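You operate a simulated robot arm through the tools that you are given. There is no shell and no other tool. Be economical: measure what you need, move in short steps, check, and stop when the job is done.

Carry out the task below with a simulated two-armed robot. There is one attempt and no reset: what you move stays moved.

## Task
Stack the small carton labelled "Spoons" from the top of the square table on top of the small carton marked "Liners". Then fetch the steel cup from the top of the steel rack and set it on the small steel tray. Then take the blue plate from the middle shelf of the steel rack and put it on top of the flat cover on the front of the tall counter. Do these in the order given. Set down upright: steel cup.

The check looks at the end state, three seconds after you hand in, the way a careful person would. Anything else that was tipped, shoved, dropped, spilled or broken makes it a failure. A push-on lid holds only when it is set on centred and level and pressed home; a screw cap is set on level and turned clockwise until tight.

## Robot
Two 6-joint arms with two-finger parallel grippers on one trunk, on a base that drives. Base frame: it is fixed to the floor where the robot stands at the start and does not move with it; the origin is under the middle of the robot, x ahead of it, y to its left, z up. Readings come in mm, rad, newtons and seconds.
The left shoulder is at the start at [60, 187, 1247], the right one opposite. With the tool pointing down near the work surface each hand reaches from about 100 to 340 mm from the robot's upright axis, wherever it stands, measured 20 degrees to its own side. Places, roughly: blue plate (15x15x3 cm) [-200, -800, 500]; flat cover [-2750, -500, 1000]; small steel tray [750, 2500, 1000]. Payload 1.57 kg a hand.
The TCP of each hand is the grasp point between the finger pads, 30 mm short of the fingertips. In the tool frame z runs along the fingers and y along their closing line. The gripper opens to 110 mm. The fingers are 24 mm wide and 12 mm thick; the gripper's body (48 by 112 mm) begins 78 mm behind the TCP.
Orientation is told as [roll, pitch, yaw] about the base's x, y, z axes, in that order, counted from this pose: with the fingers straight down and closing along the base's y, the tool's x points along the base's -x, its y along +y and its z along -z.

## Interface
- The arms move only by the tool step_arm. It takes "left_deltas", "right_deltas" or both (then of equal length, played together; a hand with none holds still); each is a list that holds one entry, the list of rows, each a list of 6 numbers: the shift along the base's x, y, z in mm, then the turn, a rotation vector about the base's x, y, z in rad. In form: [[[tx, ty, tz, wx, wy, wz], ...]]. A call has 1 to 10 rows; each row is the pose to reach, as a shift and turn from the pose commanded when the call began. "left_hand" and "right_hand" are, for a hand that has rows, the finger opening in mm, from 0 to 110, set as the call begins (left out, the last holds). Rows are played at 5 a second. More than 50 mm and 0.15 rad between two rows, or a gripper value outside its range, and nothing of the call is played. A pose out of reach is approached as far as the arm can. The call stops where the force on the tool passes 40 N (or 10 N more than at its start, if that is more) or the arm is blocked; 0.2 s more then pass. The fingers move at their own pace (about 153 mm/s each) and stop on an object; they squeeze with about 23 N. The grip force told is the motor's: it shows also when the fingers shut on nothing. Time passes only in rows, and 0.2 s behind the last, so rows that repeat a pose let the fingers close. The reply holds the time, the measured pose of the TCP, the force on the tool along the base axes, the opening and the grip force, in the units named above and with some noise, with the torque about the TCP (base axes, N m) and any sound that the robot's microphone picked up.
- Cameras (640 x 400 px; columns grow to the right, rows downward): "scene" is now at [4.6, -23.9, 1773.2]; the picture's right is [-0.35, -0.94, -0.00], its down [-0.82, 0.31, -0.49] and it looks along [0.46, -0.17, -0.87] (base axes); focal length 282 px, centre (320, 200). "left" rides on the left gripper at [70, -16, -141] in its tool frame; the picture's right is [0.23, 0.97, 0.00], its down [-0.86, 0.20, -0.48] and it looks along [-0.47, 0.11, 0.88] (tool axes); focal length 222 px, centre (320, 200). "right" rides on the right gripper at [70, 16, -141] in its tool frame; the picture's right is [-0.23, 0.97, 0.00], its down [-0.86, -0.20, -0.48] and it looks along [-0.47, -0.11, 0.88] (tool axes); focal length 222 px, centre (320, 200). There is no depth. A picture from a camera that has moved, and an enlarged one, comes with that camera's place and axes in the base frame and with its lens.
- capture(camera): a new picture of that camera. No time passes.
- raise_lower(by): slides the trunk up (or, below 0, down) by that many mm; the arms and the scene camera ride with it, the base frame stays. It gives what a move gives, with no picture.
- drive_base(legs): drives the robot by 1 to 6 legs, each [ahead, left, turn to the left] in mm, mm and rad, along the robot's own axes; the way and the turn of a leg run together, so that a leg with both is an arc; at most 1500 mm and 3.142 rad a leg. The arms and the cameras ride along, it lands a little off, and it stops where it bumps. It gives what a move gives.
- pan_tilt(pan, tilt): turns the head with the scene camera to pan (to the left, within 1.501 rad either way) and tilt (down, from -0.506 to 1.204), counted from straight ahead of the robot. It gives what a move gives.
- close_up(camera, box): a new picture of the part [left, top, right, bottom] of that camera's present view, enlarged. No time passes.
- job_done(): hands the job in; it is judged then, once.

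Go step by step. Nothing tells you exact positions but the pictures and the camera data: compare them with the known pose of the tool, close in by small moves and look again before you grip or let go. The budget is 165 turns and 130 pictures, counting those below and the enlarged ones. Unless the task says otherwise, let go and move clear before handing in, and close with one line.

The tools are called after ">>>" as name(argument=value, ...) on one line, values as JSON. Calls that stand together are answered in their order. step_arm: Moves the arms, as the interface text tells. Its arguments: {"type":"object","properties":{"left_deltas":{"type":"array","items":{"type":"array","items":{"type":"array","items":{"type":"number"}}}},"left_hand":{"type":"number"},"right_deltas":{"type":"array","items":{"type":"array","items":{"type":"array","items":{"type":"number"}}}},"right_hand":{"type":"number"}},"required":[]} The other tools are called the same way: raise_lower (by) slides the trunk up or down; drive_base (legs) drives the base; pan_tilt (pan, tilt) turns the head that bears the scene camera; capture (camera) takes a picture; close_up (camera, box) takes an enlarged picture of a part of a camera's view; job_done () hands the job in.

At the start:

```text
time: 0.0
left_tcp_pos: [403.3, -50.5, 1185.2]
left_ee_rot: [0.001, -0.001, -0.001]
left_wrist_force: [0.1, 0.4, 0.3]
left_torque: [-0.01, 0.01, 0.02]
left_finger_gap: 109.8
left_grip_force: 0.0
right_tcp_pos: [317.5, -410.1, 1167.3]
right_ee_rot: [0.001, 0.001, 0.001]
right_wrist_force: [0.0, -0.3, 1.0]
right_torque: [0.0, 0.01, 0.0]
right_finger_gap: 109.8
right_grip_force: 0.1
trunk travel left (down, up): [-875.0, 115.0]
robot x, y, heading: [-1.3, -0.8, 0.003]
head pan, tilt: [-0.36, 1.059]
```

scene: 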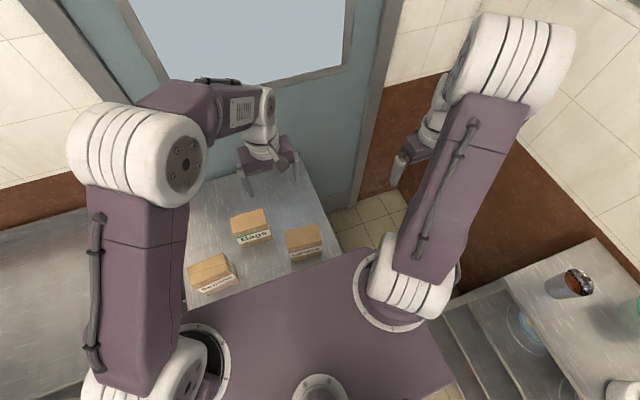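
right: 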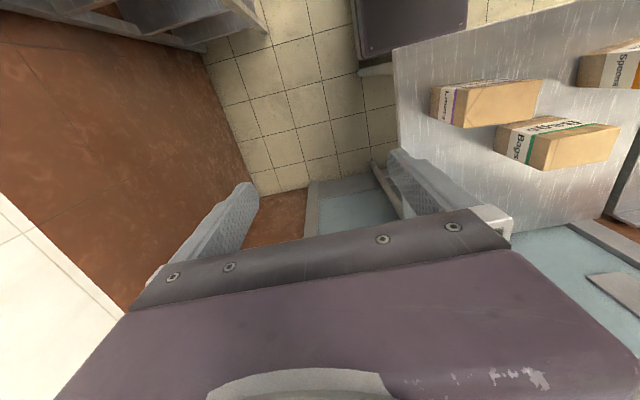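
left: 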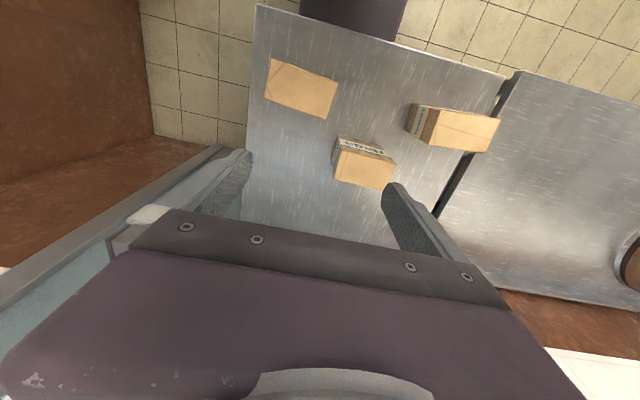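

I see three cartons on the square table ahead of me. I'll enlarge the view to read their labels and locate them.

>>> close_up(camera="scene", box=[170, 190, 350, 302])

>>> close_up(camera="left", box=[240, 30, 540, 217])

```text
3.56 times, centred on (260, 246) of scene
camera zoom: at [4.6, -23.9, 1773.2], right [-0.35, -0.94, 0.0], down [-0.82, 0.31, -0.49], along [0.46, -0.17, -0.87], focal length 1003 px, centre (533, 36)
```

zoom: 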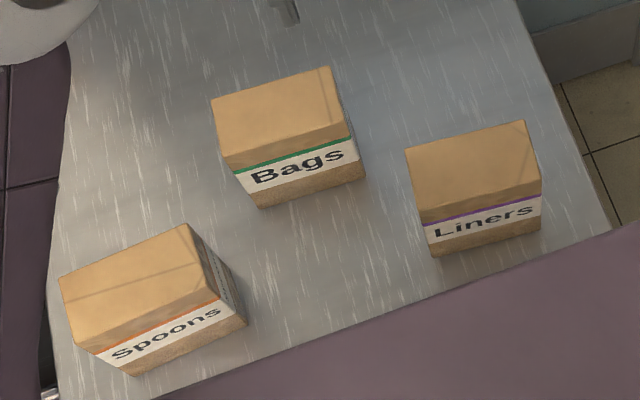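

```text
2.13 times, centred on (390, 124) of left
camera zoom: at [332.7, -65.1, 1327.1], right [-0.23, 0.97, 0.0], down [0.86, 0.2, 0.48], along [0.47, 0.11, -0.88], focal length 474 px, centre (171, 363)
```

zoom: 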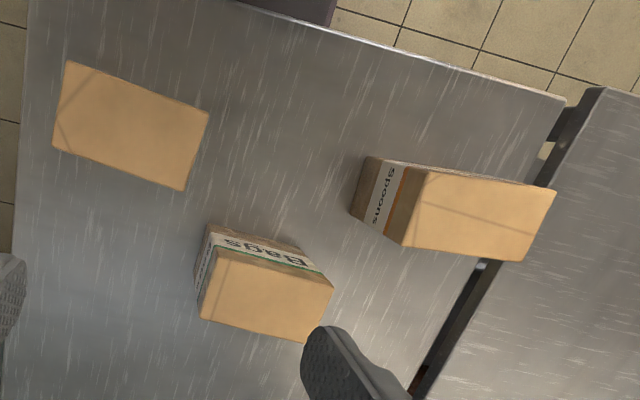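

The cartons' tops are near z 883. Spoons is at about (357, 222) with its short side along x, and Liners at about (356, -95). I'm bringing the left hand above Spoons with the fingers turned to close along x.

>>> step_arm(left_deltas=[[[-5, 27, -10, 0, 0, -0.147], [-9, 54, -20, 0, 0, -0.294], [-14, 82, -30, 0, 0, -0.441], [-18, 109, -40, 0, 0, -0.588], [-23, 136, -50, 0, 0, -0.735], [-28, 163, -60, 0, 0, -0.882], [-32, 190, -70, 0, 0, -1.029], [-37, 218, -80, 0, 0, -1.176], [-41, 245, -90, 0, 0, -1.323], [-46, 272, -100, 0, 0, -1.47]]], left_hand=110)

>>> capture(camera="left")

>>> capture(camera="scene")

```text
time: 2.2
left_tcp_pos: [359.5, 224.6, 1083.9]
left_ee_rot: [-0.002, -0.002, -1.471]
left_wrist_force: [-0.2, 0.0, 0.1]
left_torque: [-0.01, 0.04, -0.01]
left_finger_gap: 110.0
left_grip_force: 0.1
right_tcp_pos: [317.8, -409.7, 1167.5]
right_ee_rot: [-0.002, -0.001, 0.001]
right_wrist_force: [0.3, 1.0, 0.5]
right_torque: [-0.02, -0.01, 0.01]
right_finger_gap: 109.9
right_grip_force: 0.1
trunk travel left (down, up): [-875.0, 115.0]
robot x, y, heading: [2.3, -0.6, -0.0]
head pan, tilt: [-0.36, 1.059]
```

```text
124 pictures are left
camera left: at [335.3, 293.5, 1225.9], right [0.95, 0.32, 0.0], down [0.28, -0.83, 0.48], along [0.15, -0.45, -0.88], focal length 222 px, centre (320, 200)
```

left: 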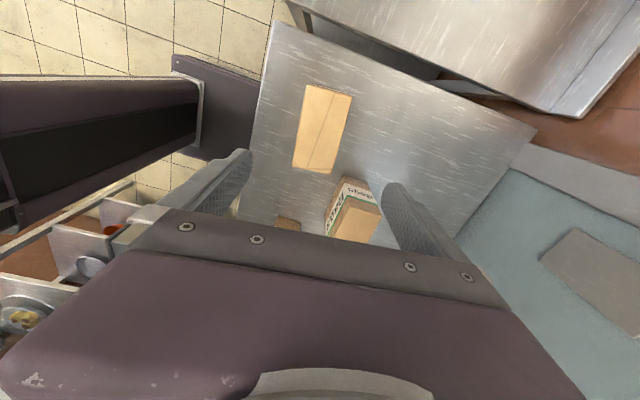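

```text
123 pictures are left
camera scene: at [4.9, -22.2, 1773.3], right [-0.35, -0.94, 0.0], down [-0.82, 0.31, -0.49], along [0.46, -0.17, -0.87], focal length 282 px, centre (320, 200)
```

scene: 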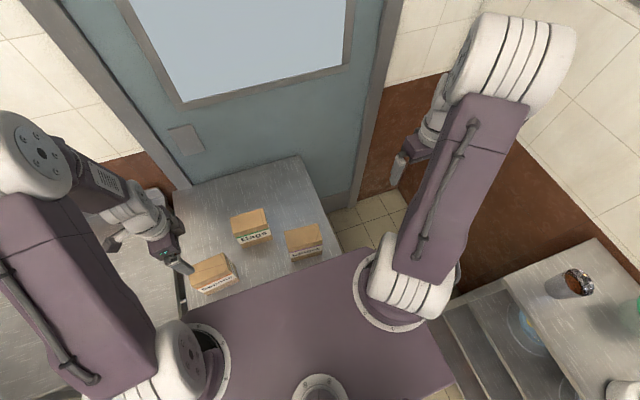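

The hand is above the carton. I'll zoom in to refine its position and angle.

>>> close_up(camera="left", box=[240, 60, 400, 160])

```text
4.00 times, centred on (320, 110) of left
camera zoom: at [335.3, 293.5, 1225.9], right [0.95, 0.32, 0.0], down [0.28, -0.83, 0.48], along [0.15, -0.45, -0.88], focal length 888 px, centre (320, 560)
```

zoom: 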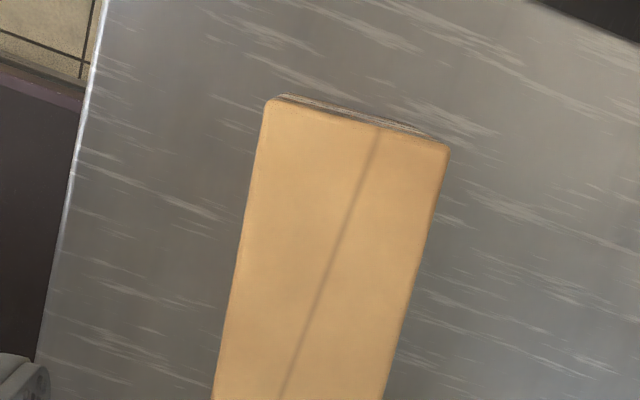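

The alignment looks right to within a few mm, with the short axis at about 6° and the carton about 66 mm wide. I'll descend partway and check reach and centring.

>>> step_arm(left_deltas=[[[0, 0, -45, 0, 0, 0], [0, 0, -90, 0, 0, 0], [0, 0, -135, 0, 0, 0], [1, 0, -170, 0, 0, 0]]])

>>> capture(camera="left")

>>> close_up(camera="scene", box=[140, 190, 340, 315])

```text
time: 3.2
left_tcp_pos: [363.6, 225.4, 913.6]
left_ee_rot: [0.0, 0.0, -1.469]
left_wrist_force: [0.6, -0.1, 0.6]
left_torque: [0.02, 0.02, 0.02]
left_finger_gap: 110.1
left_grip_force: 0.0
right_tcp_pos: [318.3, -411.1, 1167.6]
right_ee_rot: [0.0, 0.001, 0.0]
right_wrist_force: [0.5, -0.7, 0.2]
right_torque: [0.01, 0.0, 0.03]
right_finger_gap: 109.9
right_grip_force: 0.0
trunk travel left (down, up): [-875.0, 115.0]
robot x, y, heading: [1.1, 0.4, 0.004]
head pan, tilt: [-0.36, 1.059]
```

```text
121 pictures are left
camera left: at [339.9, 293.6, 1055.5], right [0.95, 0.32, 0.0], down [0.28, -0.83, 0.48], along [0.15, -0.45, -0.88], focal length 222 px, centre (320, 200)
```

left: 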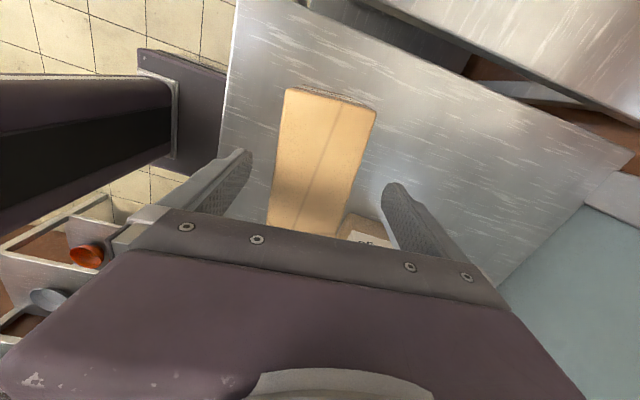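

```text
3.20 times, centred on (240, 252) of scene
camera zoom: at [5.3, -23.8, 1773.3], right [-0.35, -0.94, 0.0], down [-0.82, 0.31, -0.49], along [0.46, -0.17, -0.87], focal length 903 px, centre (576, 32)
```

zoom: 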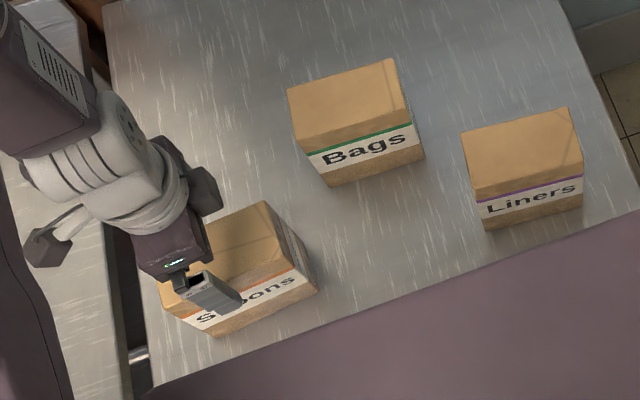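

Carton centre is near (360, 224), top z 885 and width 64. I'll descend to z≈848 and close.

>>> step_arm(left_deltas=[[[-3, 0, -35, 0, 0, 0], [-3, 0, -66, 0, 0, 0]]])

>>> step_arm(left_deltas=[[[0, 0, 0, 0, 0, 0], [0, 0, 0, 0, 0, 0], [0, 0, 0, 0, 0, 0]]], left_hand=45)

```text
time: 3.8
left_tcp_pos: [359.7, 226.0, 849.0]
left_ee_rot: [-0.003, 0.0, -1.469]
left_wrist_force: [0.3, -0.2, -0.5]
left_torque: [-0.01, -0.03, 0.01]
left_finger_gap: 109.8
left_grip_force: 0.1
right_tcp_pos: [318.2, -409.7, 1167.0]
right_ee_rot: [0.001, 0.003, 0.0]
right_wrist_force: [0.1, -0.7, -0.8]
right_torque: [-0.02, 0.03, -0.03]
right_finger_gap: 110.2
right_grip_force: 0.0
trunk travel left (down, up): [-875.0, 115.0]
robot x, y, heading: [1.1, 2.9, -0.001]
head pan, tilt: [-0.36, 1.059]
```

```text
time: 4.6
left_tcp_pos: [359.5, 225.7, 849.0]
left_ee_rot: [0.001, 0.0, -1.469]
left_wrist_force: [0.1, 0.6, -0.7]
left_torque: [-0.01, 0.02, 0.01]
left_finger_gap: 66.2
left_grip_force: 23.1
right_tcp_pos: [317.9, -410.0, 1165.8]
right_ee_rot: [-0.001, 0.0, 0.0]
right_wrist_force: [-0.2, 0.9, 0.6]
right_torque: [-0.01, 0.01, 0.04]
right_finger_gap: 110.1
right_grip_force: 0.1
trunk travel left (down, up): [-875.0, 115.0]
robot x, y, heading: [1.7, -3.5, 0.003]
head pan, tilt: [-0.36, 1.059]
```

It's gripped at 66 mm. I'm lifting it straight up.

>>> step_arm(left_deltas=[[[0, 0, 40, 0, 0, 0], [0, 0, 80, 0, 0, 0], [0, 0, 120, 0, 0, 0], [0, 0, 160, 0, 0, 0]]])

>>> close_up(camera="scene", box=[140, 190, 340, 315])

>>> capture(camera="right")

```text
time: 5.6
left_tcp_pos: [356.1, 222.0, 1011.2]
left_ee_rot: [0.001, 0.0, -1.47]
left_wrist_force: [-0.7, 0.8, -2.5]
left_torque: [0.0, -0.01, -0.01]
left_finger_gap: 66.0
left_grip_force: 22.6
right_tcp_pos: [316.8, -410.7, 1167.9]
right_ee_rot: [0.001, 0.0, 0.0]
right_wrist_force: [0.3, -0.3, 0.6]
right_torque: [0.0, -0.02, -0.02]
right_finger_gap: 109.8
right_grip_force: 0.0
trunk travel left (down, up): [-875.0, 115.0]
robot x, y, heading: [0.1, 2.5, 0.003]
head pan, tilt: [-0.36, 1.059]
```

```text
3.20 times, centred on (240, 252) of scene
camera zoom: at [3.3, -24.1, 1773.2], right [-0.35, -0.94, 0.0], down [-0.82, 0.31, -0.49], along [0.46, -0.17, -0.87], focal length 903 px, centre (576, 32)
```

zoom: 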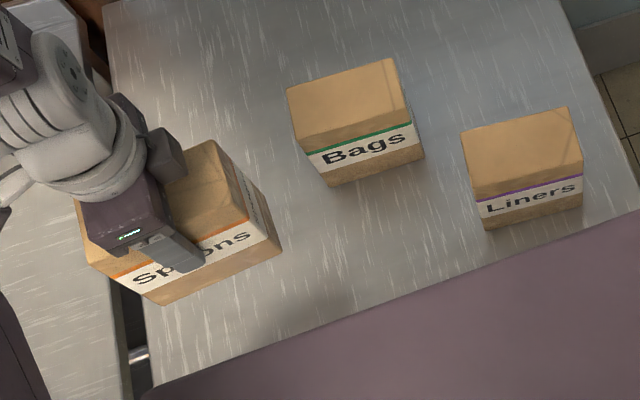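

```text
118 pictures are left
camera right: at [247.3, -395.0, 1308.3], right [0.23, 0.97, 0.0], down [0.85, -0.2, 0.48], along [0.47, -0.11, -0.88], focal length 222 px, centre (320, 200)
```

right: 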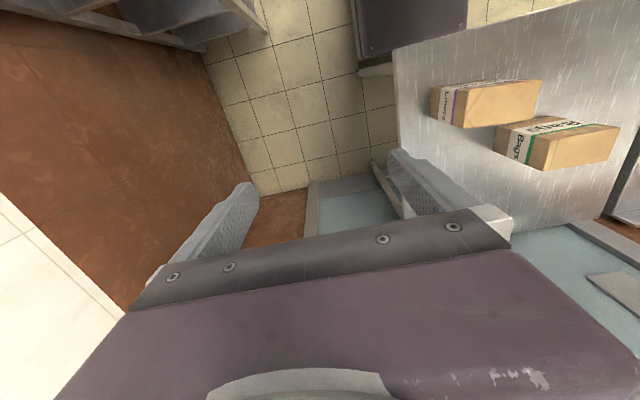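

The carton is held cleanly and weighs about 0.3 kg. Liners is centred at about (358.5, -95.5), turned about -4°. I'll carry Spoons over it and turn to match.

>>> step_arm(left_deltas=[[[0, -40, 0, 0, 0, -0.02], [0, -80, 0, 0, 0, -0.04], [1, -120, 0, 0, 0, -0.06], [1, -160, 0, 0, 0, -0.085], [1, -200, 0, 0, 0, -0.11], [2, -240, 0, 0, 0, -0.13], [2, -280, 0, 0, 0, -0.15], [2, -318, 0, 0, 0, -0.17], [2, -318, 0, 0, 0, -0.17]]])

>>> close_up(camera="scene", box=[200, 150, 440, 300])

>>> close_up(camera="right", box=[320, 0, 640, 200])

>>> capture(camera="left")

```text
time: 7.6
left_tcp_pos: [358.4, -93.8, 1009.7]
left_ee_rot: [-0.001, 0.0, -1.641]
left_wrist_force: [-0.3, -0.6, -2.8]
left_torque: [0.01, 0.03, -0.02]
left_finger_gap: 65.7
left_grip_force: 22.3
right_tcp_pos: [318.3, -409.6, 1167.5]
right_ee_rot: [0.0, -0.001, 0.002]
right_wrist_force: [0.6, 0.6, 0.1]
right_torque: [0.0, 0.0, -0.02]
right_finger_gap: 110.0
right_grip_force: 0.0
trunk travel left (down, up): [-875.0, 115.0]
robot x, y, heading: [-0.2, 0.8, 0.003]
head pan, tilt: [-0.36, 1.059]
```

```text
2.67 times, centred on (320, 225) of scene
camera zoom: at [5.1, -23.2, 1773.3], right [-0.35, -0.94, 0.0], down [-0.82, 0.31, -0.49], along [0.46, -0.17, -0.87], focal length 752 px, centre (320, 133)
```

zoom: 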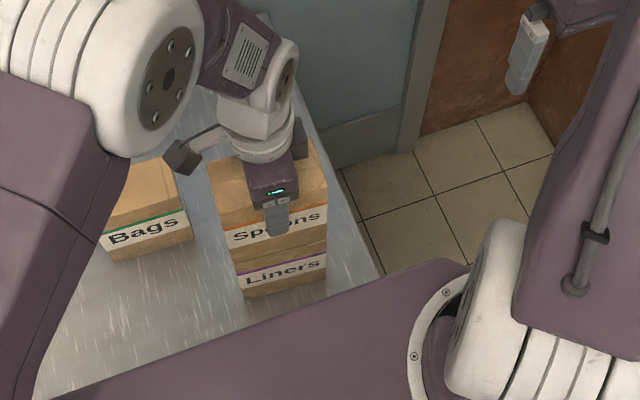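

```text
2.00 times, centred on (480, 100) of right
camera zoom: at [248.6, -394.4, 1308.3], right [0.23, 0.97, 0.0], down [0.86, -0.2, 0.48], along [0.47, -0.11, -0.88], focal length 444 px, centre (0, 400)
```

zoom: 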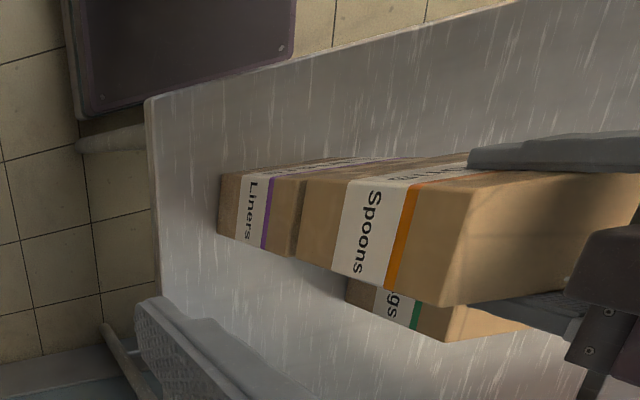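

```text
115 pictures are left
camera left: at [345.1, -22.3, 1151.0], right [0.99, 0.16, 0.0], down [0.14, -0.87, 0.48], along [0.07, -0.47, -0.88], focal length 222 px, centre (320, 200)
```

left: 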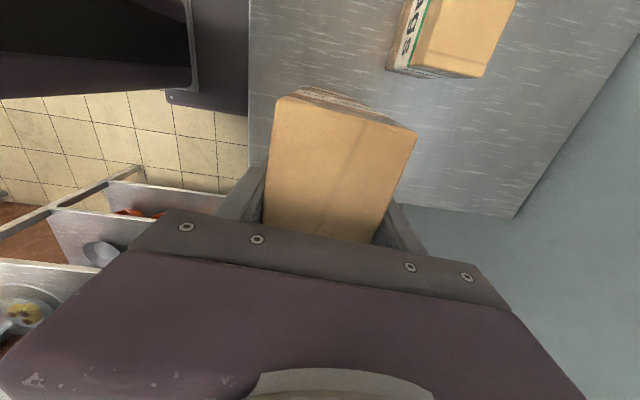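

It lines up over Liners. I'm lowering toward contact in small steps while watching the force.

>>> step_arm(left_deltas=[[[0, -1, -20, 0, 0, 0], [0, -1, -38, 0, 0, 0], [0, -1, -44, 0, 0, 0], [0, -1, -48, 0, 0, 0]]])

>>> close_up(camera="right", box=[400, 50, 560, 150])

>>> close_up(camera="scene", box=[260, 200, 340, 275])

```text
time: 8.6
left_tcp_pos: [356.2, -95.4, 962.9]
left_ee_rot: [0.001, -0.001, -1.639]
left_wrist_force: [1.9, 1.6, 23.6]
left_torque: [-0.07, 0.06, -0.06]
left_finger_gap: 65.5
left_grip_force: 23.2
right_tcp_pos: [317.3, -409.4, 1169.0]
right_ee_rot: [-0.001, 0.001, 0.001]
right_wrist_force: [0.5, 0.1, -0.1]
right_torque: [-0.01, 0.01, -0.02]
right_finger_gap: 110.2
right_grip_force: 0.0
trunk travel left (down, up): [-875.0, 115.0]
robot x, y, heading: [1.0, 2.9, 0.004]
head pan, tilt: [-0.36, 1.059]
```

```text
4.00 times, centred on (480, 100) of right
camera zoom: at [247.0, -394.0, 1308.8], right [0.23, 0.97, 0.0], down [0.85, -0.2, 0.48], along [0.47, -0.11, -0.88], focal length 888 px, centre (-320, 600)
```

zoom: 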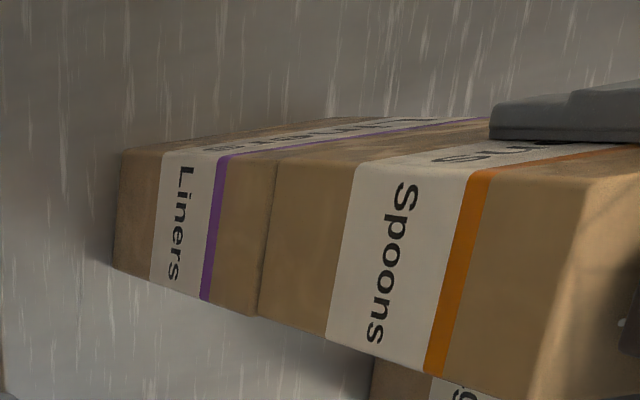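

```text
5.33 times, centred on (300, 238) of scene
camera zoom: at [2.8, -22.7, 1773.4], right [-0.35, -0.94, 0.0], down [-0.82, 0.31, -0.49], along [0.46, -0.17, -0.87], focal length 1504 px, centre (427, 0)
```

zoom: 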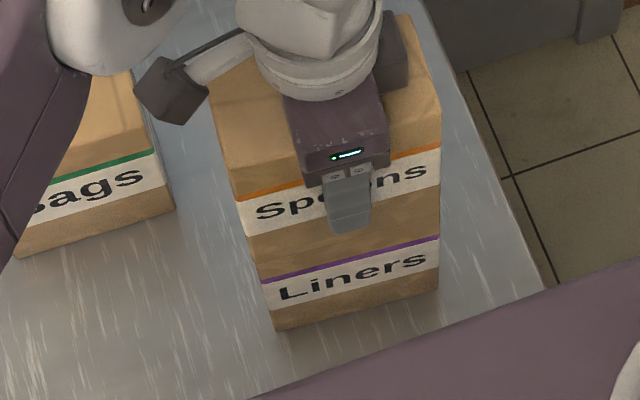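

Contact is made and the edges match well. I'll ease the pressure, open, and lift straight up.

>>> step_arm(left_deltas=[[[0, 0, 1.5, 0, 0, 0], [0, 0, 1.5, 0, 0, 0]]])

>>> step_arm(left_deltas=[[[0, 0, 0, 0, 0, 0], [0, 0, 0, 0, 0, 0], [0, 0, 0, 0, 0, 0], [0, 0, 30, 0, 0, 0], [0, 0, 75, 0, 0, 0], [0, 0, 120, 0, 0, 0]]], left_hand=110)

>>> close_up(camera="scene", box=[220, 150, 380, 275])

>>> close_up(camera="right", box=[400, 50, 560, 150])

```text
time: 9.2
left_tcp_pos: [357.3, -96.1, 962.4]
left_ee_rot: [0.0, 0.003, -1.641]
left_wrist_force: [-0.3, -1.4, 0.5]
left_torque: [-0.26, -0.11, -0.02]
left_finger_gap: 66.0
left_grip_force: 23.0
right_tcp_pos: [318.0, -410.7, 1167.2]
right_ee_rot: [0.0, 0.0, 0.001]
right_wrist_force: [-0.8, -0.4, -0.3]
right_torque: [-0.01, 0.0, -0.02]
right_finger_gap: 109.9
right_grip_force: 0.0
trunk travel left (down, up): [-875.0, 115.0]
robot x, y, heading: [1.3, -1.2, -0.004]
head pan, tilt: [-0.36, 1.059]
```

```text
time: 10.6
left_tcp_pos: [352.7, -94.4, 1081.7]
left_ee_rot: [-0.001, 0.0, -1.641]
left_wrist_force: [0.0, 0.4, -0.3]
left_torque: [-0.01, -0.03, -0.01]
left_finger_gap: 110.0
left_grip_force: 0.1
right_tcp_pos: [317.3, -408.8, 1166.5]
right_ee_rot: [0.0, 0.0, 0.0]
right_wrist_force: [-0.3, 0.0, 0.6]
right_torque: [0.01, -0.02, 0.0]
right_finger_gap: 109.9
right_grip_force: 0.1
trunk travel left (down, up): [-875.0, 115.0]
robot x, y, heading: [-0.8, 4.5, -0.004]
head pan, tilt: [-0.36, 1.059]
```

```text
3.20 times, centred on (300, 212) of scene
camera zoom: at [3.3, -23.4, 1773.2], right [-0.35, -0.94, 0.0], down [-0.82, 0.31, -0.49], along [0.46, -0.17, -0.87], focal length 903 px, centre (384, 160)
```

zoom: 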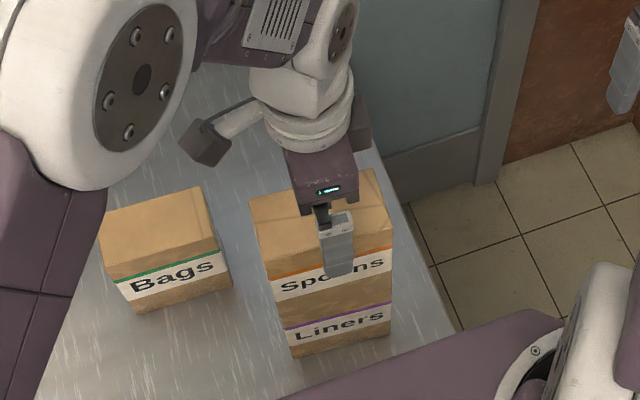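

```text
4.00 times, centred on (480, 100) of right
camera zoom: at [247.3, -394.5, 1308.4], right [0.23, 0.97, 0.0], down [0.85, -0.2, 0.48], along [0.47, -0.11, -0.88], focal length 888 px, centre (-320, 600)
```

zoom: 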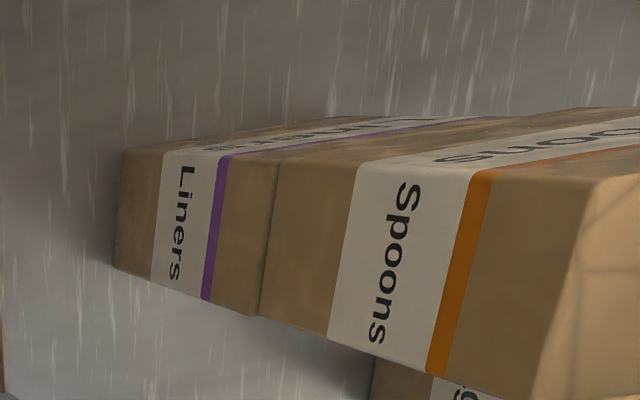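

The stack is done. Next I need the steel rack on my right, so I'll turn the head that way.

>>> pan_tilt(pan=-1.45, tilt=0.75)

>>> capture(camera="scene")

```text
time: 11.9
left_tcp_pos: [353.7, -95.9, 1082.8]
left_ee_rot: [0.0, 0.0, -1.641]
left_wrist_force: [-0.7, -0.2, 0.1]
left_torque: [0.02, -0.02, 0.05]
left_finger_gap: 110.1
left_grip_force: 0.0
right_tcp_pos: [318.3, -411.9, 1168.1]
right_ee_rot: [0.0, 0.002, -0.001]
right_wrist_force: [0.0, -0.1, 1.1]
right_torque: [0.0, -0.01, -0.04]
right_finger_gap: 110.2
right_grip_force: 0.0
trunk travel left (down, up): [-875.0, 115.0]
robot x, y, heading: [2.6, -0.7, -0.003]
head pan, tilt: [-1.45, 0.75]
```

```text
110 pictures are left
camera scene: at [-47.2, -83.0, 1796.3], right [-0.99, -0.12, 0.0], down [-0.08, 0.68, -0.73], along [0.09, -0.73, -0.68], focal length 282 px, centre (320, 200)
```

scene: 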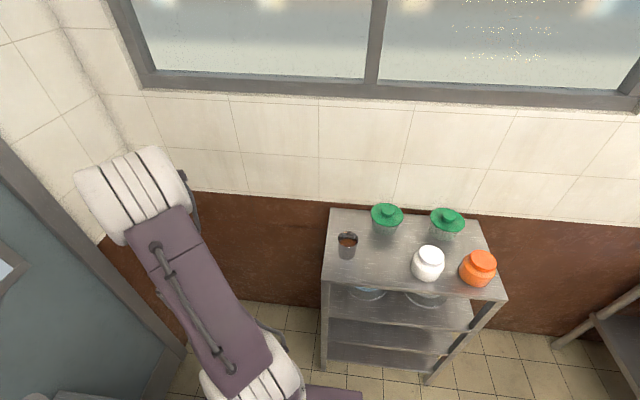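

>>> close_up(camera="scene", box=[310, 190, 520, 390])

```text
2.00 times, centred on (415, 290) of scene
camera zoom: at [-47.2, -83.0, 1796.3], right [-0.99, -0.12, 0.0], down [-0.08, 0.68, -0.73], along [0.09, -0.73, -0.68], focal length 564 px, centre (130, 20)
```

zoom: 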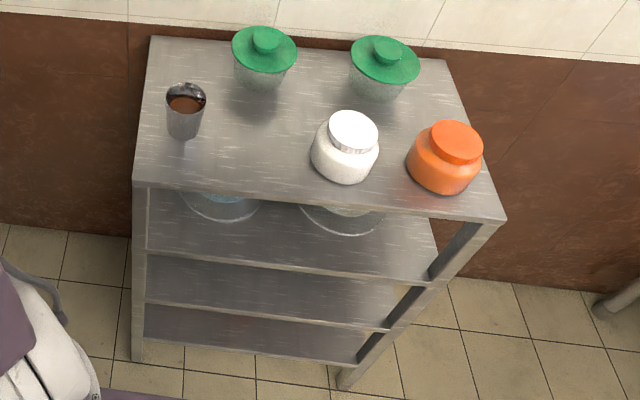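

The rack top is at about z 910 and the filled cup stands near (-74, -734). I'll raise the left hand clear, back off from the table, turn to face the rack and move closer.

>>> step_arm(left_deltas=[[[0, 0, 40, 0, 0, 0.14], [0, 10, 80, 0, 0, 0.28], [0, 20, 110, 0, 0, 0.42], [0, 30, 110, 0, 0, 0.56], [0, 40, 110, 0, 0, 0.7], [0, 50, 110, 0, 0, 0.84], [0, 60, 110, 0, 0, 0.98], [0, 70, 110, 0, 0, 1.12], [0, 80, 110, 0, 0, 1.26], [0, 90, 110, 0, 0, 1.4]]])

>>> drive_base(legs=[[-110, 0, 0], [0, 0, -1.57], [220, 65, 0]])

>>> pan_tilt(pan=-0.2, tilt=1.0)

>>> capture(camera="scene")

>>> capture(camera="right")

```text
time: 14.1
left_tcp_pos: [357.8, -7.3, 1193.5]
left_ee_rot: [-0.002, 0.0, -0.236]
left_wrist_force: [-1.0, -0.1, 0.2]
left_torque: [0.0, -0.03, 0.0]
left_finger_gap: 109.9
left_grip_force: 0.1
right_tcp_pos: [318.4, -409.8, 1167.7]
right_ee_rot: [0.0, 0.001, -0.001]
right_wrist_force: [0.1, -0.5, -0.3]
right_torque: [-0.02, -0.01, -0.02]
right_finger_gap: 109.9
right_grip_force: 0.1
trunk travel left (down, up): [-875.0, 115.0]
robot x, y, heading: [-1.8, -3.7, 0.001]
head pan, tilt: [-1.45, 0.75]
```

```text
time: 20.6
left_tcp_pos: [-80.7, -578.6, 1193.6]
left_ee_rot: [0.001, -0.002, -1.865]
left_wrist_force: [-0.1, 0.5, -0.2]
left_torque: [-0.04, -0.01, 0.01]
left_finger_gap: 110.3
left_grip_force: 0.1
right_tcp_pos: [-482.0, -518.8, 1167.8]
right_ee_rot: [0.0, -0.002, -1.623]
right_wrist_force: [-0.6, 0.1, -0.1]
right_torque: [-0.06, 0.0, 0.0]
right_finger_gap: 109.9
right_grip_force: 0.1
trunk travel left (down, up): [-875.0, 115.0]
robot x, y, heading: [-54.1, -229.0, -1.619]
head pan, tilt: [-1.45, 0.75]
```

```text
time: 22.0
left_tcp_pos: [-80.1, -584.4, 1191.9]
left_ee_rot: [0.001, 0.001, -1.864]
left_wrist_force: [-0.3, 0.2, -0.9]
left_torque: [0.0, 0.01, -0.02]
left_finger_gap: 109.9
left_grip_force: 0.0
right_tcp_pos: [-480.6, -522.1, 1167.1]
right_ee_rot: [0.0, 0.0, -1.623]
right_wrist_force: [-0.1, -0.3, 0.1]
right_torque: [0.01, -0.01, 0.03]
right_finger_gap: 109.8
right_grip_force: 0.1
trunk travel left (down, up): [-875.0, 115.0]
robot x, y, heading: [-55.3, -229.1, -1.624]
head pan, tilt: [-0.201, 1.0]
```

```text
108 pictures are left
camera scene: at [-66.0, -234.9, 1777.2], right [-0.97, 0.25, 0.0], down [0.21, 0.81, -0.54], along [-0.14, -0.52, -0.84], focal length 282 px, centre (320, 200)
```

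scene: 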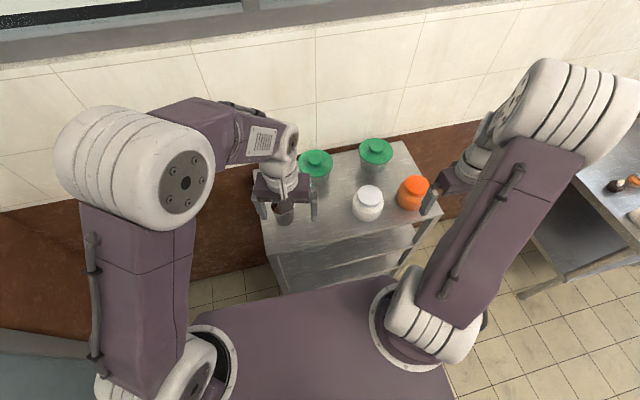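

```text
107 pictures are left
camera right: at [-460.9, -454.3, 1308.1], right [0.96, -0.28, 0.0], down [-0.24, -0.84, 0.48], along [-0.13, -0.46, -0.88], focal length 222 px, centre (320, 200)
```

right: 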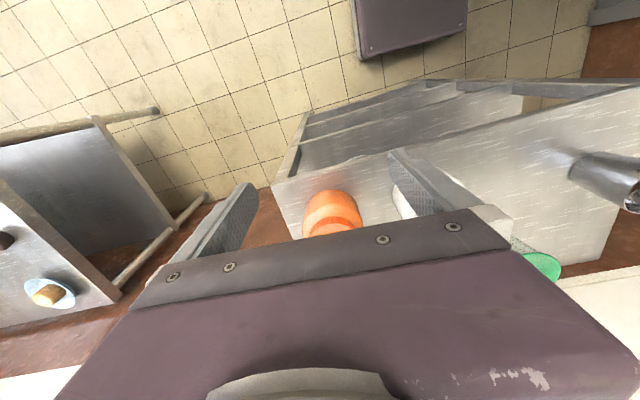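

The left hand is already lined up near the cup, so I'll use it for this. I'll check its camera.

>>> capture(camera="left")

>>> close_up(camera="scene", box=[220, 120, 460, 300])

```text
106 pictures are left
camera left: at [-77.0, -511.5, 1334.5], right [1.0, -0.06, 0.0], down [-0.06, -0.88, 0.48], along [-0.03, -0.48, -0.88], focal length 222 px, centre (320, 200)
```

left: 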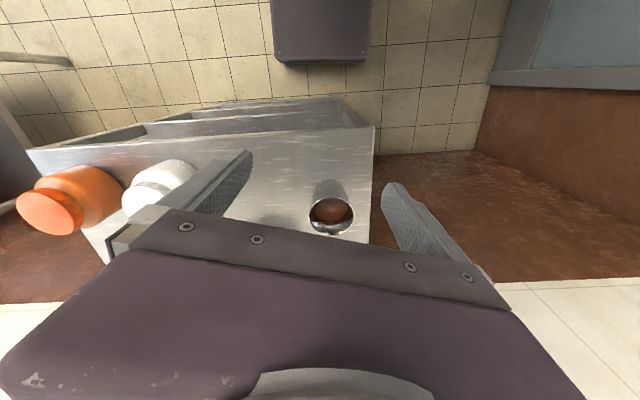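

```text
2.22 times, centred on (340, 210) of scene
camera zoom: at [-66.0, -234.9, 1777.2], right [-0.97, 0.25, 0.0], down [0.21, 0.81, -0.54], along [-0.14, -0.52, -0.84], focal length 627 px, centre (276, 178)
```

zoom: 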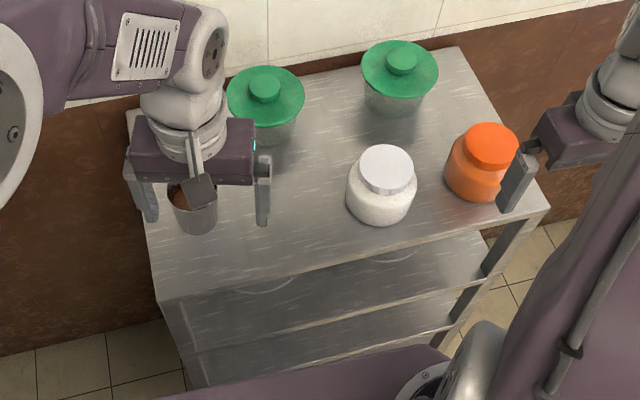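

I'll ease forward and sideways so the cup sits well within the left arm's reach.

>>> drive_base(legs=[[120, -88, 0.05]])

>>> capture(camera="left")

>>> capture(camera="scene")

```text
time: 23.4
left_tcp_pos: [-150.5, -700.5, 1193.9]
left_ee_rot: [-0.001, -0.002, -1.817]
left_wrist_force: [0.4, 0.9, -1.0]
left_torque: [-0.01, 0.04, 0.0]
left_finger_gap: 110.0
left_grip_force: 0.0
right_tcp_pos: [-554.6, -657.6, 1168.0]
right_ee_rot: [-0.001, -0.003, -1.577]
right_wrist_force: [1.4, 0.1, -0.6]
right_torque: [-0.03, -0.01, 0.02]
right_finger_gap: 110.1
right_grip_force: 0.1
trunk travel left (down, up): [-875.0, 115.0]
robot x, y, heading: [-142.1, -346.4, -1.573]
head pan, tilt: [-0.201, 1.0]
```

```text
104 pictures are left
camera left: at [-151.3, -628.0, 1335.3], right [1.0, -0.02, 0.0], down [-0.01, -0.88, 0.48], along [-0.01, -0.48, -0.88], focal length 222 px, centre (320, 200)
```

left: 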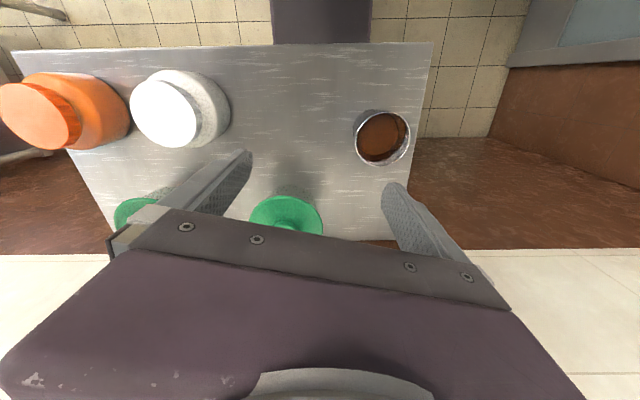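

```text
103 pictures are left
camera scene: at [-152.9, -350.3, 1777.3], right [-0.98, 0.2, 0.0], down [0.17, 0.82, -0.54], along [-0.11, -0.53, -0.84], focal length 282 px, centre (320, 200)
```

scene: 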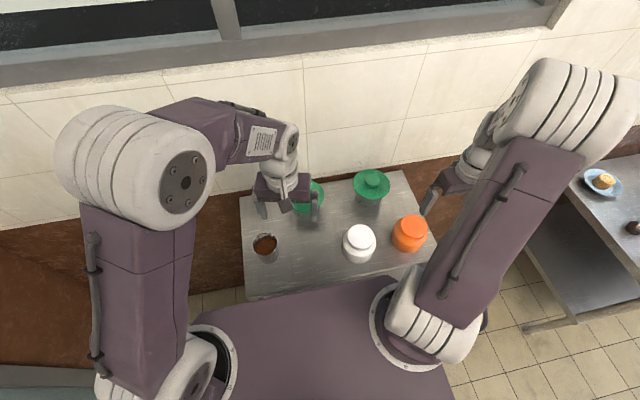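

The cup rim is at about (-71, -697, 1038), 75 mm across, and the rack top is near z 945. I'll move above it and check.

>>> step_arm(left_deltas=[[[27, 1, -20, 0, 0, 0.08], [54, 2, -40, 0, 0, 0.16], [80, 4, -60, 0, 0, 0.246], [80, 4, -80, 0, 0, 0.246]]])

>>> capture(camera="left")

>>> close_up(camera="scene", box=[200, 150, 360, 275])

```text
time: 24.4
left_tcp_pos: [-71.6, -700.2, 1113.1]
left_ee_rot: [0.002, 0.001, -1.568]
left_wrist_force: [1.2, 0.8, -0.5]
left_torque: [0.02, -0.02, 0.0]
left_finger_gap: 110.1
left_grip_force: 0.0
right_tcp_pos: [-555.8, -661.9, 1166.5]
right_ee_rot: [-0.001, 0.002, -1.577]
right_wrist_force: [0.2, 0.4, 0.9]
right_torque: [0.02, -0.02, 0.02]
right_finger_gap: 110.1
right_grip_force: 0.1
trunk travel left (down, up): [-875.0, 115.0]
robot x, y, heading: [-144.0, -347.1, -1.575]
head pan, tilt: [-0.201, 1.0]
```

```text
102 pictures are left
camera left: at [-89.3, -629.6, 1255.3], right [0.97, 0.23, 0.0], down [0.2, -0.86, 0.48], along [0.11, -0.47, -0.88], focal length 222 px, centre (320, 200)
```

left: 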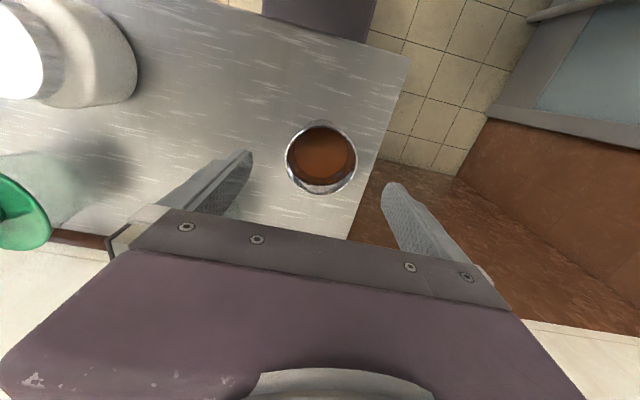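

```text
3.20 times, centred on (280, 212) of scene
camera zoom: at [-155.7, -355.0, 1777.2], right [-0.98, 0.2, 0.0], down [0.17, 0.82, -0.54], along [-0.11, -0.53, -0.84], focal length 903 px, centre (448, 160)
```

zoom: 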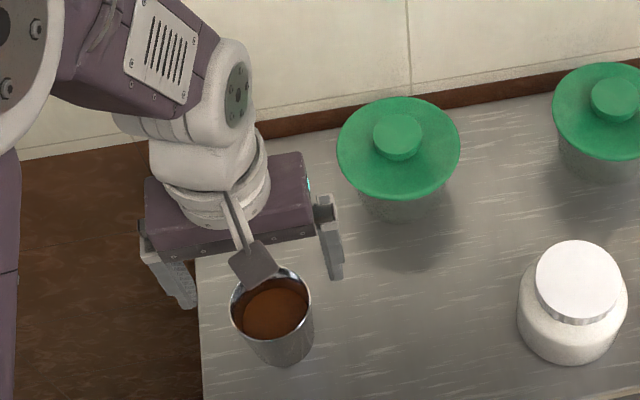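

The cup is centred under the hand. I'm descending to z≈1000 and closing.

>>> step_arm(left_deltas=[[[0, 0, -40, 0, 0, 0], [0, 0, -80, 0, 0, 0], [0, 0.5, -115, 0, 0, 0], [0, 0.5, -115, 0, 0, 0]]])

>>> capture(camera="left")

```text
time: 25.4
left_tcp_pos: [-72.0, -695.4, 995.9]
left_ee_rot: [0.0, 0.001, -1.571]
left_wrist_force: [-0.2, -0.7, 0.0]
left_torque: [-0.03, -0.05, 0.0]
left_finger_gap: 109.9
left_grip_force: 0.0
right_tcp_pos: [-556.3, -660.9, 1168.3]
right_ee_rot: [0.002, -0.001, -1.575]
right_wrist_force: [-0.2, -0.3, -0.3]
right_torque: [0.03, 0.0, 0.0]
right_finger_gap: 109.7
right_grip_force: 0.1
trunk travel left (down, up): [-875.0, 115.0]
robot x, y, heading: [-143.2, -346.1, -1.578]
head pan, tilt: [-0.201, 1.0]
```

```text
100 pictures are left
camera left: at [-89.6, -625.3, 1137.9], right [0.97, 0.23, 0.0], down [0.2, -0.85, 0.48], along [0.11, -0.47, -0.88], focal length 222 px, centre (320, 200)
```

left: 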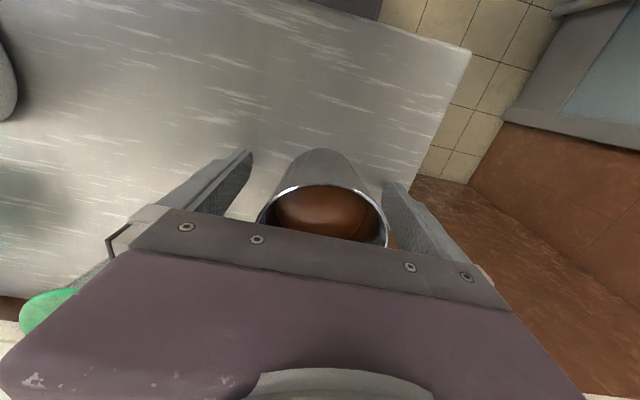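

>>> step_arm(left_deltas=[[[0, 1, 0, 0, 0, 0], [0, 1, 0, 0, 0, 0], [0, 1, 0, 0, 0, 0]]], left_hand=50)

>>> step_arm(left_deltas=[[[0, 0, 10, 0, 0, 0], [0, 0, 30, 0, 0, 0], [0, 0, 60, 0, 0, 0], [0, 0, 90, 0, 0, 0], [0, 0, 120, 0, 0, 0]]])

>>> close_up(camera="scene", box=[180, 100, 440, 280])

>>> capture(camera="left")

```text
time: 26.2
left_tcp_pos: [-72.6, -695.6, 996.4]
left_ee_rot: [0.001, 0.0, -1.571]
left_wrist_force: [1.0, -0.7, 1.1]
left_torque: [0.04, 0.04, 0.02]
left_finger_gap: 74.1
left_grip_force: 22.9
right_tcp_pos: [-555.3, -660.7, 1167.3]
right_ee_rot: [0.0, -0.002, -1.576]
right_wrist_force: [-0.6, -0.4, -0.3]
right_torque: [0.01, 0.0, 0.02]
right_finger_gap: 110.1
right_grip_force: 0.1
trunk travel left (down, up): [-875.0, 115.0]
robot x, y, heading: [-141.8, -344.3, -1.575]
head pan, tilt: [-0.201, 1.0]
```

```text
time: 27.4
left_tcp_pos: [-73.7, -695.3, 1118.3]
left_ee_rot: [0.001, 0.0, -1.571]
left_wrist_force: [0.3, 0.4, -1.1]
left_torque: [-0.03, 0.0, -0.01]
left_finger_gap: 74.4
left_grip_force: 22.9
right_tcp_pos: [-556.8, -660.6, 1166.8]
right_ee_rot: [0.0, 0.001, -1.575]
right_wrist_force: [-0.5, -0.4, 0.4]
right_torque: [-0.01, -0.01, -0.01]
right_finger_gap: 109.8
right_grip_force: 0.0
trunk travel left (down, up): [-875.0, 115.0]
robot x, y, heading: [-144.2, -342.4, -1.577]
head pan, tilt: [-0.201, 1.0]
```

```text
2.22 times, centred on (310, 190) of scene
camera zoom: at [-154.8, -352.8, 1777.2], right [-0.98, 0.2, 0.0], down [0.17, 0.82, -0.54], along [-0.11, -0.53, -0.84], focal length 627 px, centre (342, 222)
```

zoom: 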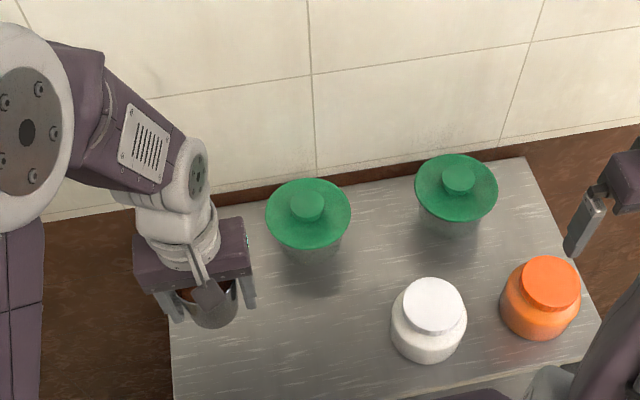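

```text
98 pictures are left
camera left: at [-90.7, -625.0, 1259.5], right [0.97, 0.23, 0.0], down [0.2, -0.85, 0.48], along [0.11, -0.47, -0.88], focal length 222 px, centre (320, 200)
```

left: 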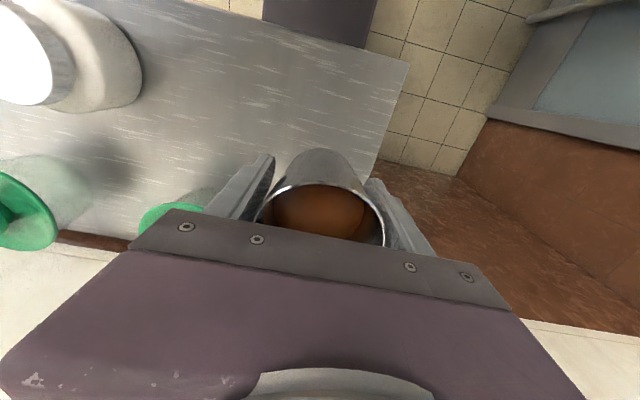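

The cup is up and level. I'll back away from the rack, turn around over the free floor, and look toward the tray.

>>> drive_base(legs=[[-310, 0, 0], [0, 0, 1.57], [0, 0, 1.57]])

>>> pan_tilt(pan=-0.3, tilt=0.35)

>>> capture(camera="scene")

>>> capture(camera="left")

```text
time: 37.2
left_tcp_pos: [-212.9, 322.7, 1116.6]
left_ee_rot: [0.002, 0.001, 1.581]
left_wrist_force: [0.3, 0.4, -2.0]
left_torque: [-0.01, -0.01, 0.0]
left_finger_gap: 74.0
left_grip_force: 22.8
right_tcp_pos: [266.7, 291.9, 1167.7]
right_ee_rot: [0.0, 0.001, 1.575]
right_wrist_force: [0.0, 0.4, 0.1]
right_torque: [0.01, -0.02, -0.02]
right_finger_gap: 110.1
right_grip_force: 0.0
trunk travel left (down, up): [-875.0, 115.0]
robot x, y, heading: [-144.6, -28.1, 1.577]
head pan, tilt: [-0.201, 1.0]
```

```text
time: 38.2
left_tcp_pos: [-213.6, 322.6, 1117.0]
left_ee_rot: [-0.001, 0.001, 1.58]
left_wrist_force: [-0.4, 0.5, -2.7]
left_torque: [0.02, -0.01, -0.01]
left_finger_gap: 74.3
left_grip_force: 22.7
right_tcp_pos: [266.4, 289.8, 1166.8]
right_ee_rot: [-0.002, 0.002, 1.574]
right_wrist_force: [0.1, -0.7, -0.3]
right_torque: [0.01, -0.03, -0.01]
right_finger_gap: 110.2
right_grip_force: 0.0
trunk travel left (down, up): [-875.0, 115.0]
robot x, y, heading: [-140.1, -29.0, 1.576]
head pan, tilt: [-0.3, 0.351]
```

```text
97 pictures are left
camera scene: at [-111.7, 0.2, 1831.9], right [0.96, -0.29, 0.0], down [-0.1, -0.33, -0.94], along [0.27, 0.9, -0.34], focal length 282 px, centre (320, 200)
```

scene: 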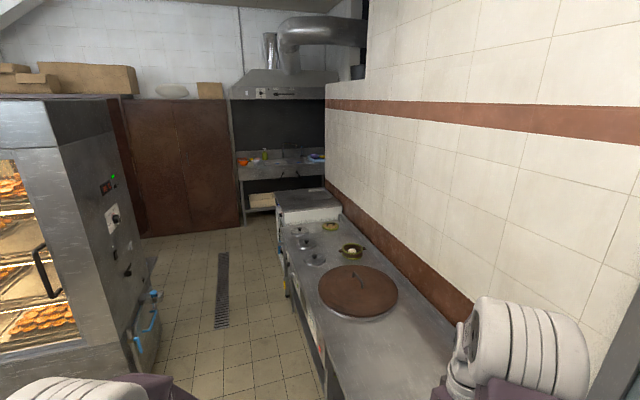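

```text
96 pictures are left
camera left: at [-198.5, 253.4, 1259.1], right [-0.97, -0.24, 0.0], down [-0.21, 0.85, 0.48], along [-0.11, 0.46, -0.88], focal length 222 px, centre (320, 200)
```

left: 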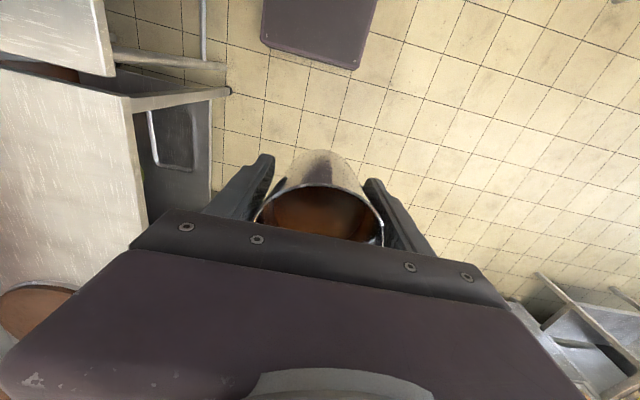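

>>> close_up(camera="scene", box=[220, 130, 420, 330])

```text
2.00 times, centred on (320, 230) of scene
camera zoom: at [-111.7, 0.2, 1831.9], right [0.96, -0.29, 0.0], down [-0.1, -0.33, -0.94], along [0.27, 0.9, -0.34], focal length 564 px, centre (320, 140)
```

zoom: 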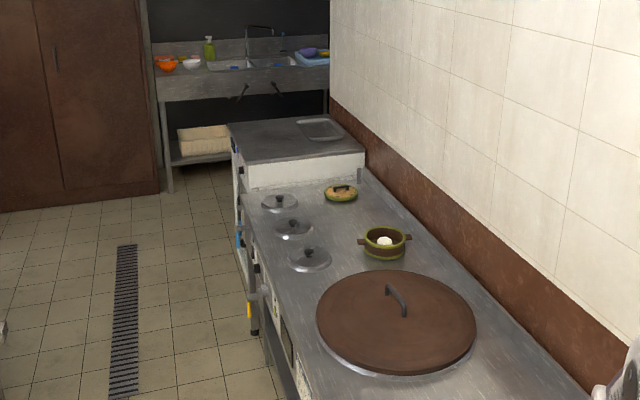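

The tray is at the far right end of the taller block, near the wall and about (620, 2430). I'll drive along the corridor and look at it closer.

>>> drive_base(legs=[[1000, 200, 0], [900, 0, 0]])

>>> pan_tilt(pan=-0.75, tilt=0.55)

>>> capture(camera="scene")

```text
time: 47.9
left_tcp_pos: [-389.0, 2247.9, 1118.1]
left_ee_rot: [0.001, 0.001, 1.562]
left_wrist_force: [0.8, 0.3, -1.5]
left_torque: [-0.01, -0.02, -0.04]
left_finger_gap: 74.1
left_grip_force: 22.9
right_tcp_pos: [93.5, 2210.0, 1167.1]
right_ee_rot: [0.0, 0.0, 1.557]
right_wrist_force: [-0.1, -0.4, -0.4]
right_torque: [-0.01, 0.0, 0.0]
right_finger_gap: 109.9
right_grip_force: 0.0
trunk travel left (down, up): [-875.0, 115.0]
robot x, y, heading: [-322.5, 1895.9, 1.557]
head pan, tilt: [-0.3, 0.351]
```

```text
time: 48.8
left_tcp_pos: [-388.9, 2249.0, 1116.9]
left_ee_rot: [0.001, 0.0, 1.563]
left_wrist_force: [0.2, -0.5, -1.7]
left_torque: [-0.02, 0.01, 0.01]
left_finger_gap: 74.0
left_grip_force: 22.4
right_tcp_pos: [92.8, 2210.0, 1166.6]
right_ee_rot: [0.0, 0.002, 1.557]
right_wrist_force: [0.3, 0.1, 0.2]
right_torque: [0.0, -0.02, 0.01]
right_finger_gap: 109.9
right_grip_force: 0.1
trunk travel left (down, up): [-875.0, 115.0]
robot x, y, heading: [-321.3, 1895.7, 1.557]
head pan, tilt: [-0.75, 0.55]
```

```text
94 pictures are left
camera scene: at [-257.5, 1902.4, 1813.8], right [0.72, -0.69, 0.0], down [-0.36, -0.38, -0.85], along [0.59, 0.62, -0.52], focal length 282 px, centre (320, 200)
```

scene: 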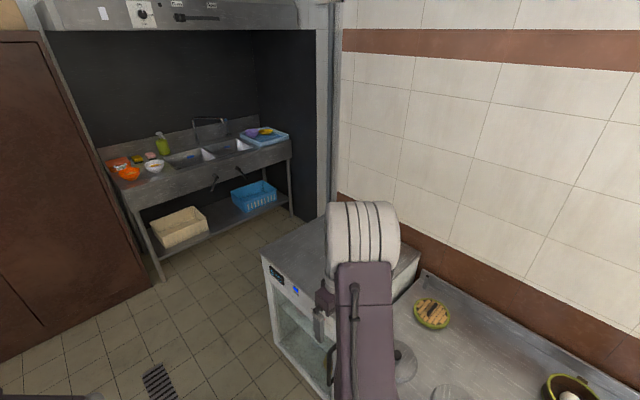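

Beyond the block there is about 1.2 m of free floor before the sink, so I can reach the tray from its far end. I'll drive past the block, turn right, and look.

>>> drive_base(legs=[[1330, 0, 0], [0, 0, -1.55]])

>>> pan_tilt(pan=-0.6, tilt=0.6)

>>> capture(camera="scene")

```text
time: 59.3
left_tcp_pos: [75.9, 3298.4, 1117.3]
left_ee_rot: [0.0, -0.001, -0.028]
left_wrist_force: [0.0, 0.6, -2.7]
left_torque: [0.01, 0.0, 0.01]
left_finger_gap: 74.2
left_grip_force: 23.3
right_tcp_pos: [27.9, 2816.8, 1166.8]
right_ee_rot: [-0.001, -0.001, -0.034]
right_wrist_force: [-0.5, -0.3, -0.7]
right_torque: [-0.02, 0.0, -0.02]
right_finger_gap: 110.0
right_grip_force: 0.1
trunk travel left (down, up): [-875.0, 115.0]
robot x, y, heading: [-279.5, 3238.6, -0.03]
head pan, tilt: [-0.75, 0.55]
```

```text
time: 60.0
left_tcp_pos: [77.8, 3297.9, 1117.1]
left_ee_rot: [0.0, 0.001, -0.028]
left_wrist_force: [0.1, 0.8, -1.8]
left_torque: [0.02, 0.0, 0.02]
left_finger_gap: 74.1
left_grip_force: 22.6
right_tcp_pos: [26.9, 2815.8, 1167.0]
right_ee_rot: [0.001, -0.001, -0.034]
right_wrist_force: [-0.4, 0.6, 0.1]
right_torque: [-0.02, 0.03, -0.04]
right_finger_gap: 109.9
right_grip_force: 0.1
trunk travel left (down, up): [-875.0, 115.0]
robot x, y, heading: [-276.9, 3238.7, -0.026]
head pan, tilt: [-0.6, 0.6]
```

```text
93 pictures are left
camera scene: at [-262.3, 3186.9, 1809.2], right [-0.59, -0.81, 0.0], down [-0.46, 0.33, -0.83], along [0.66, -0.49, -0.56], focal length 282 px, centre (320, 200)
```

scene: 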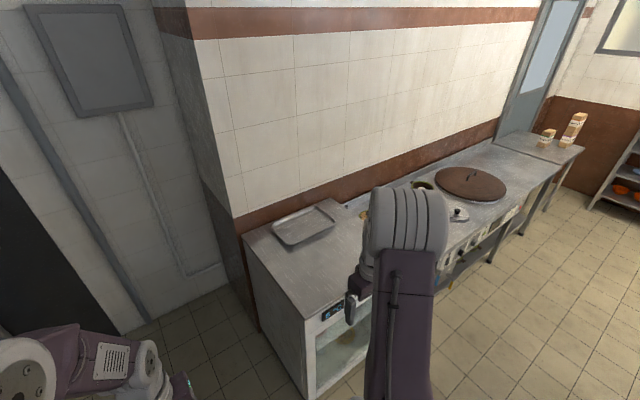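

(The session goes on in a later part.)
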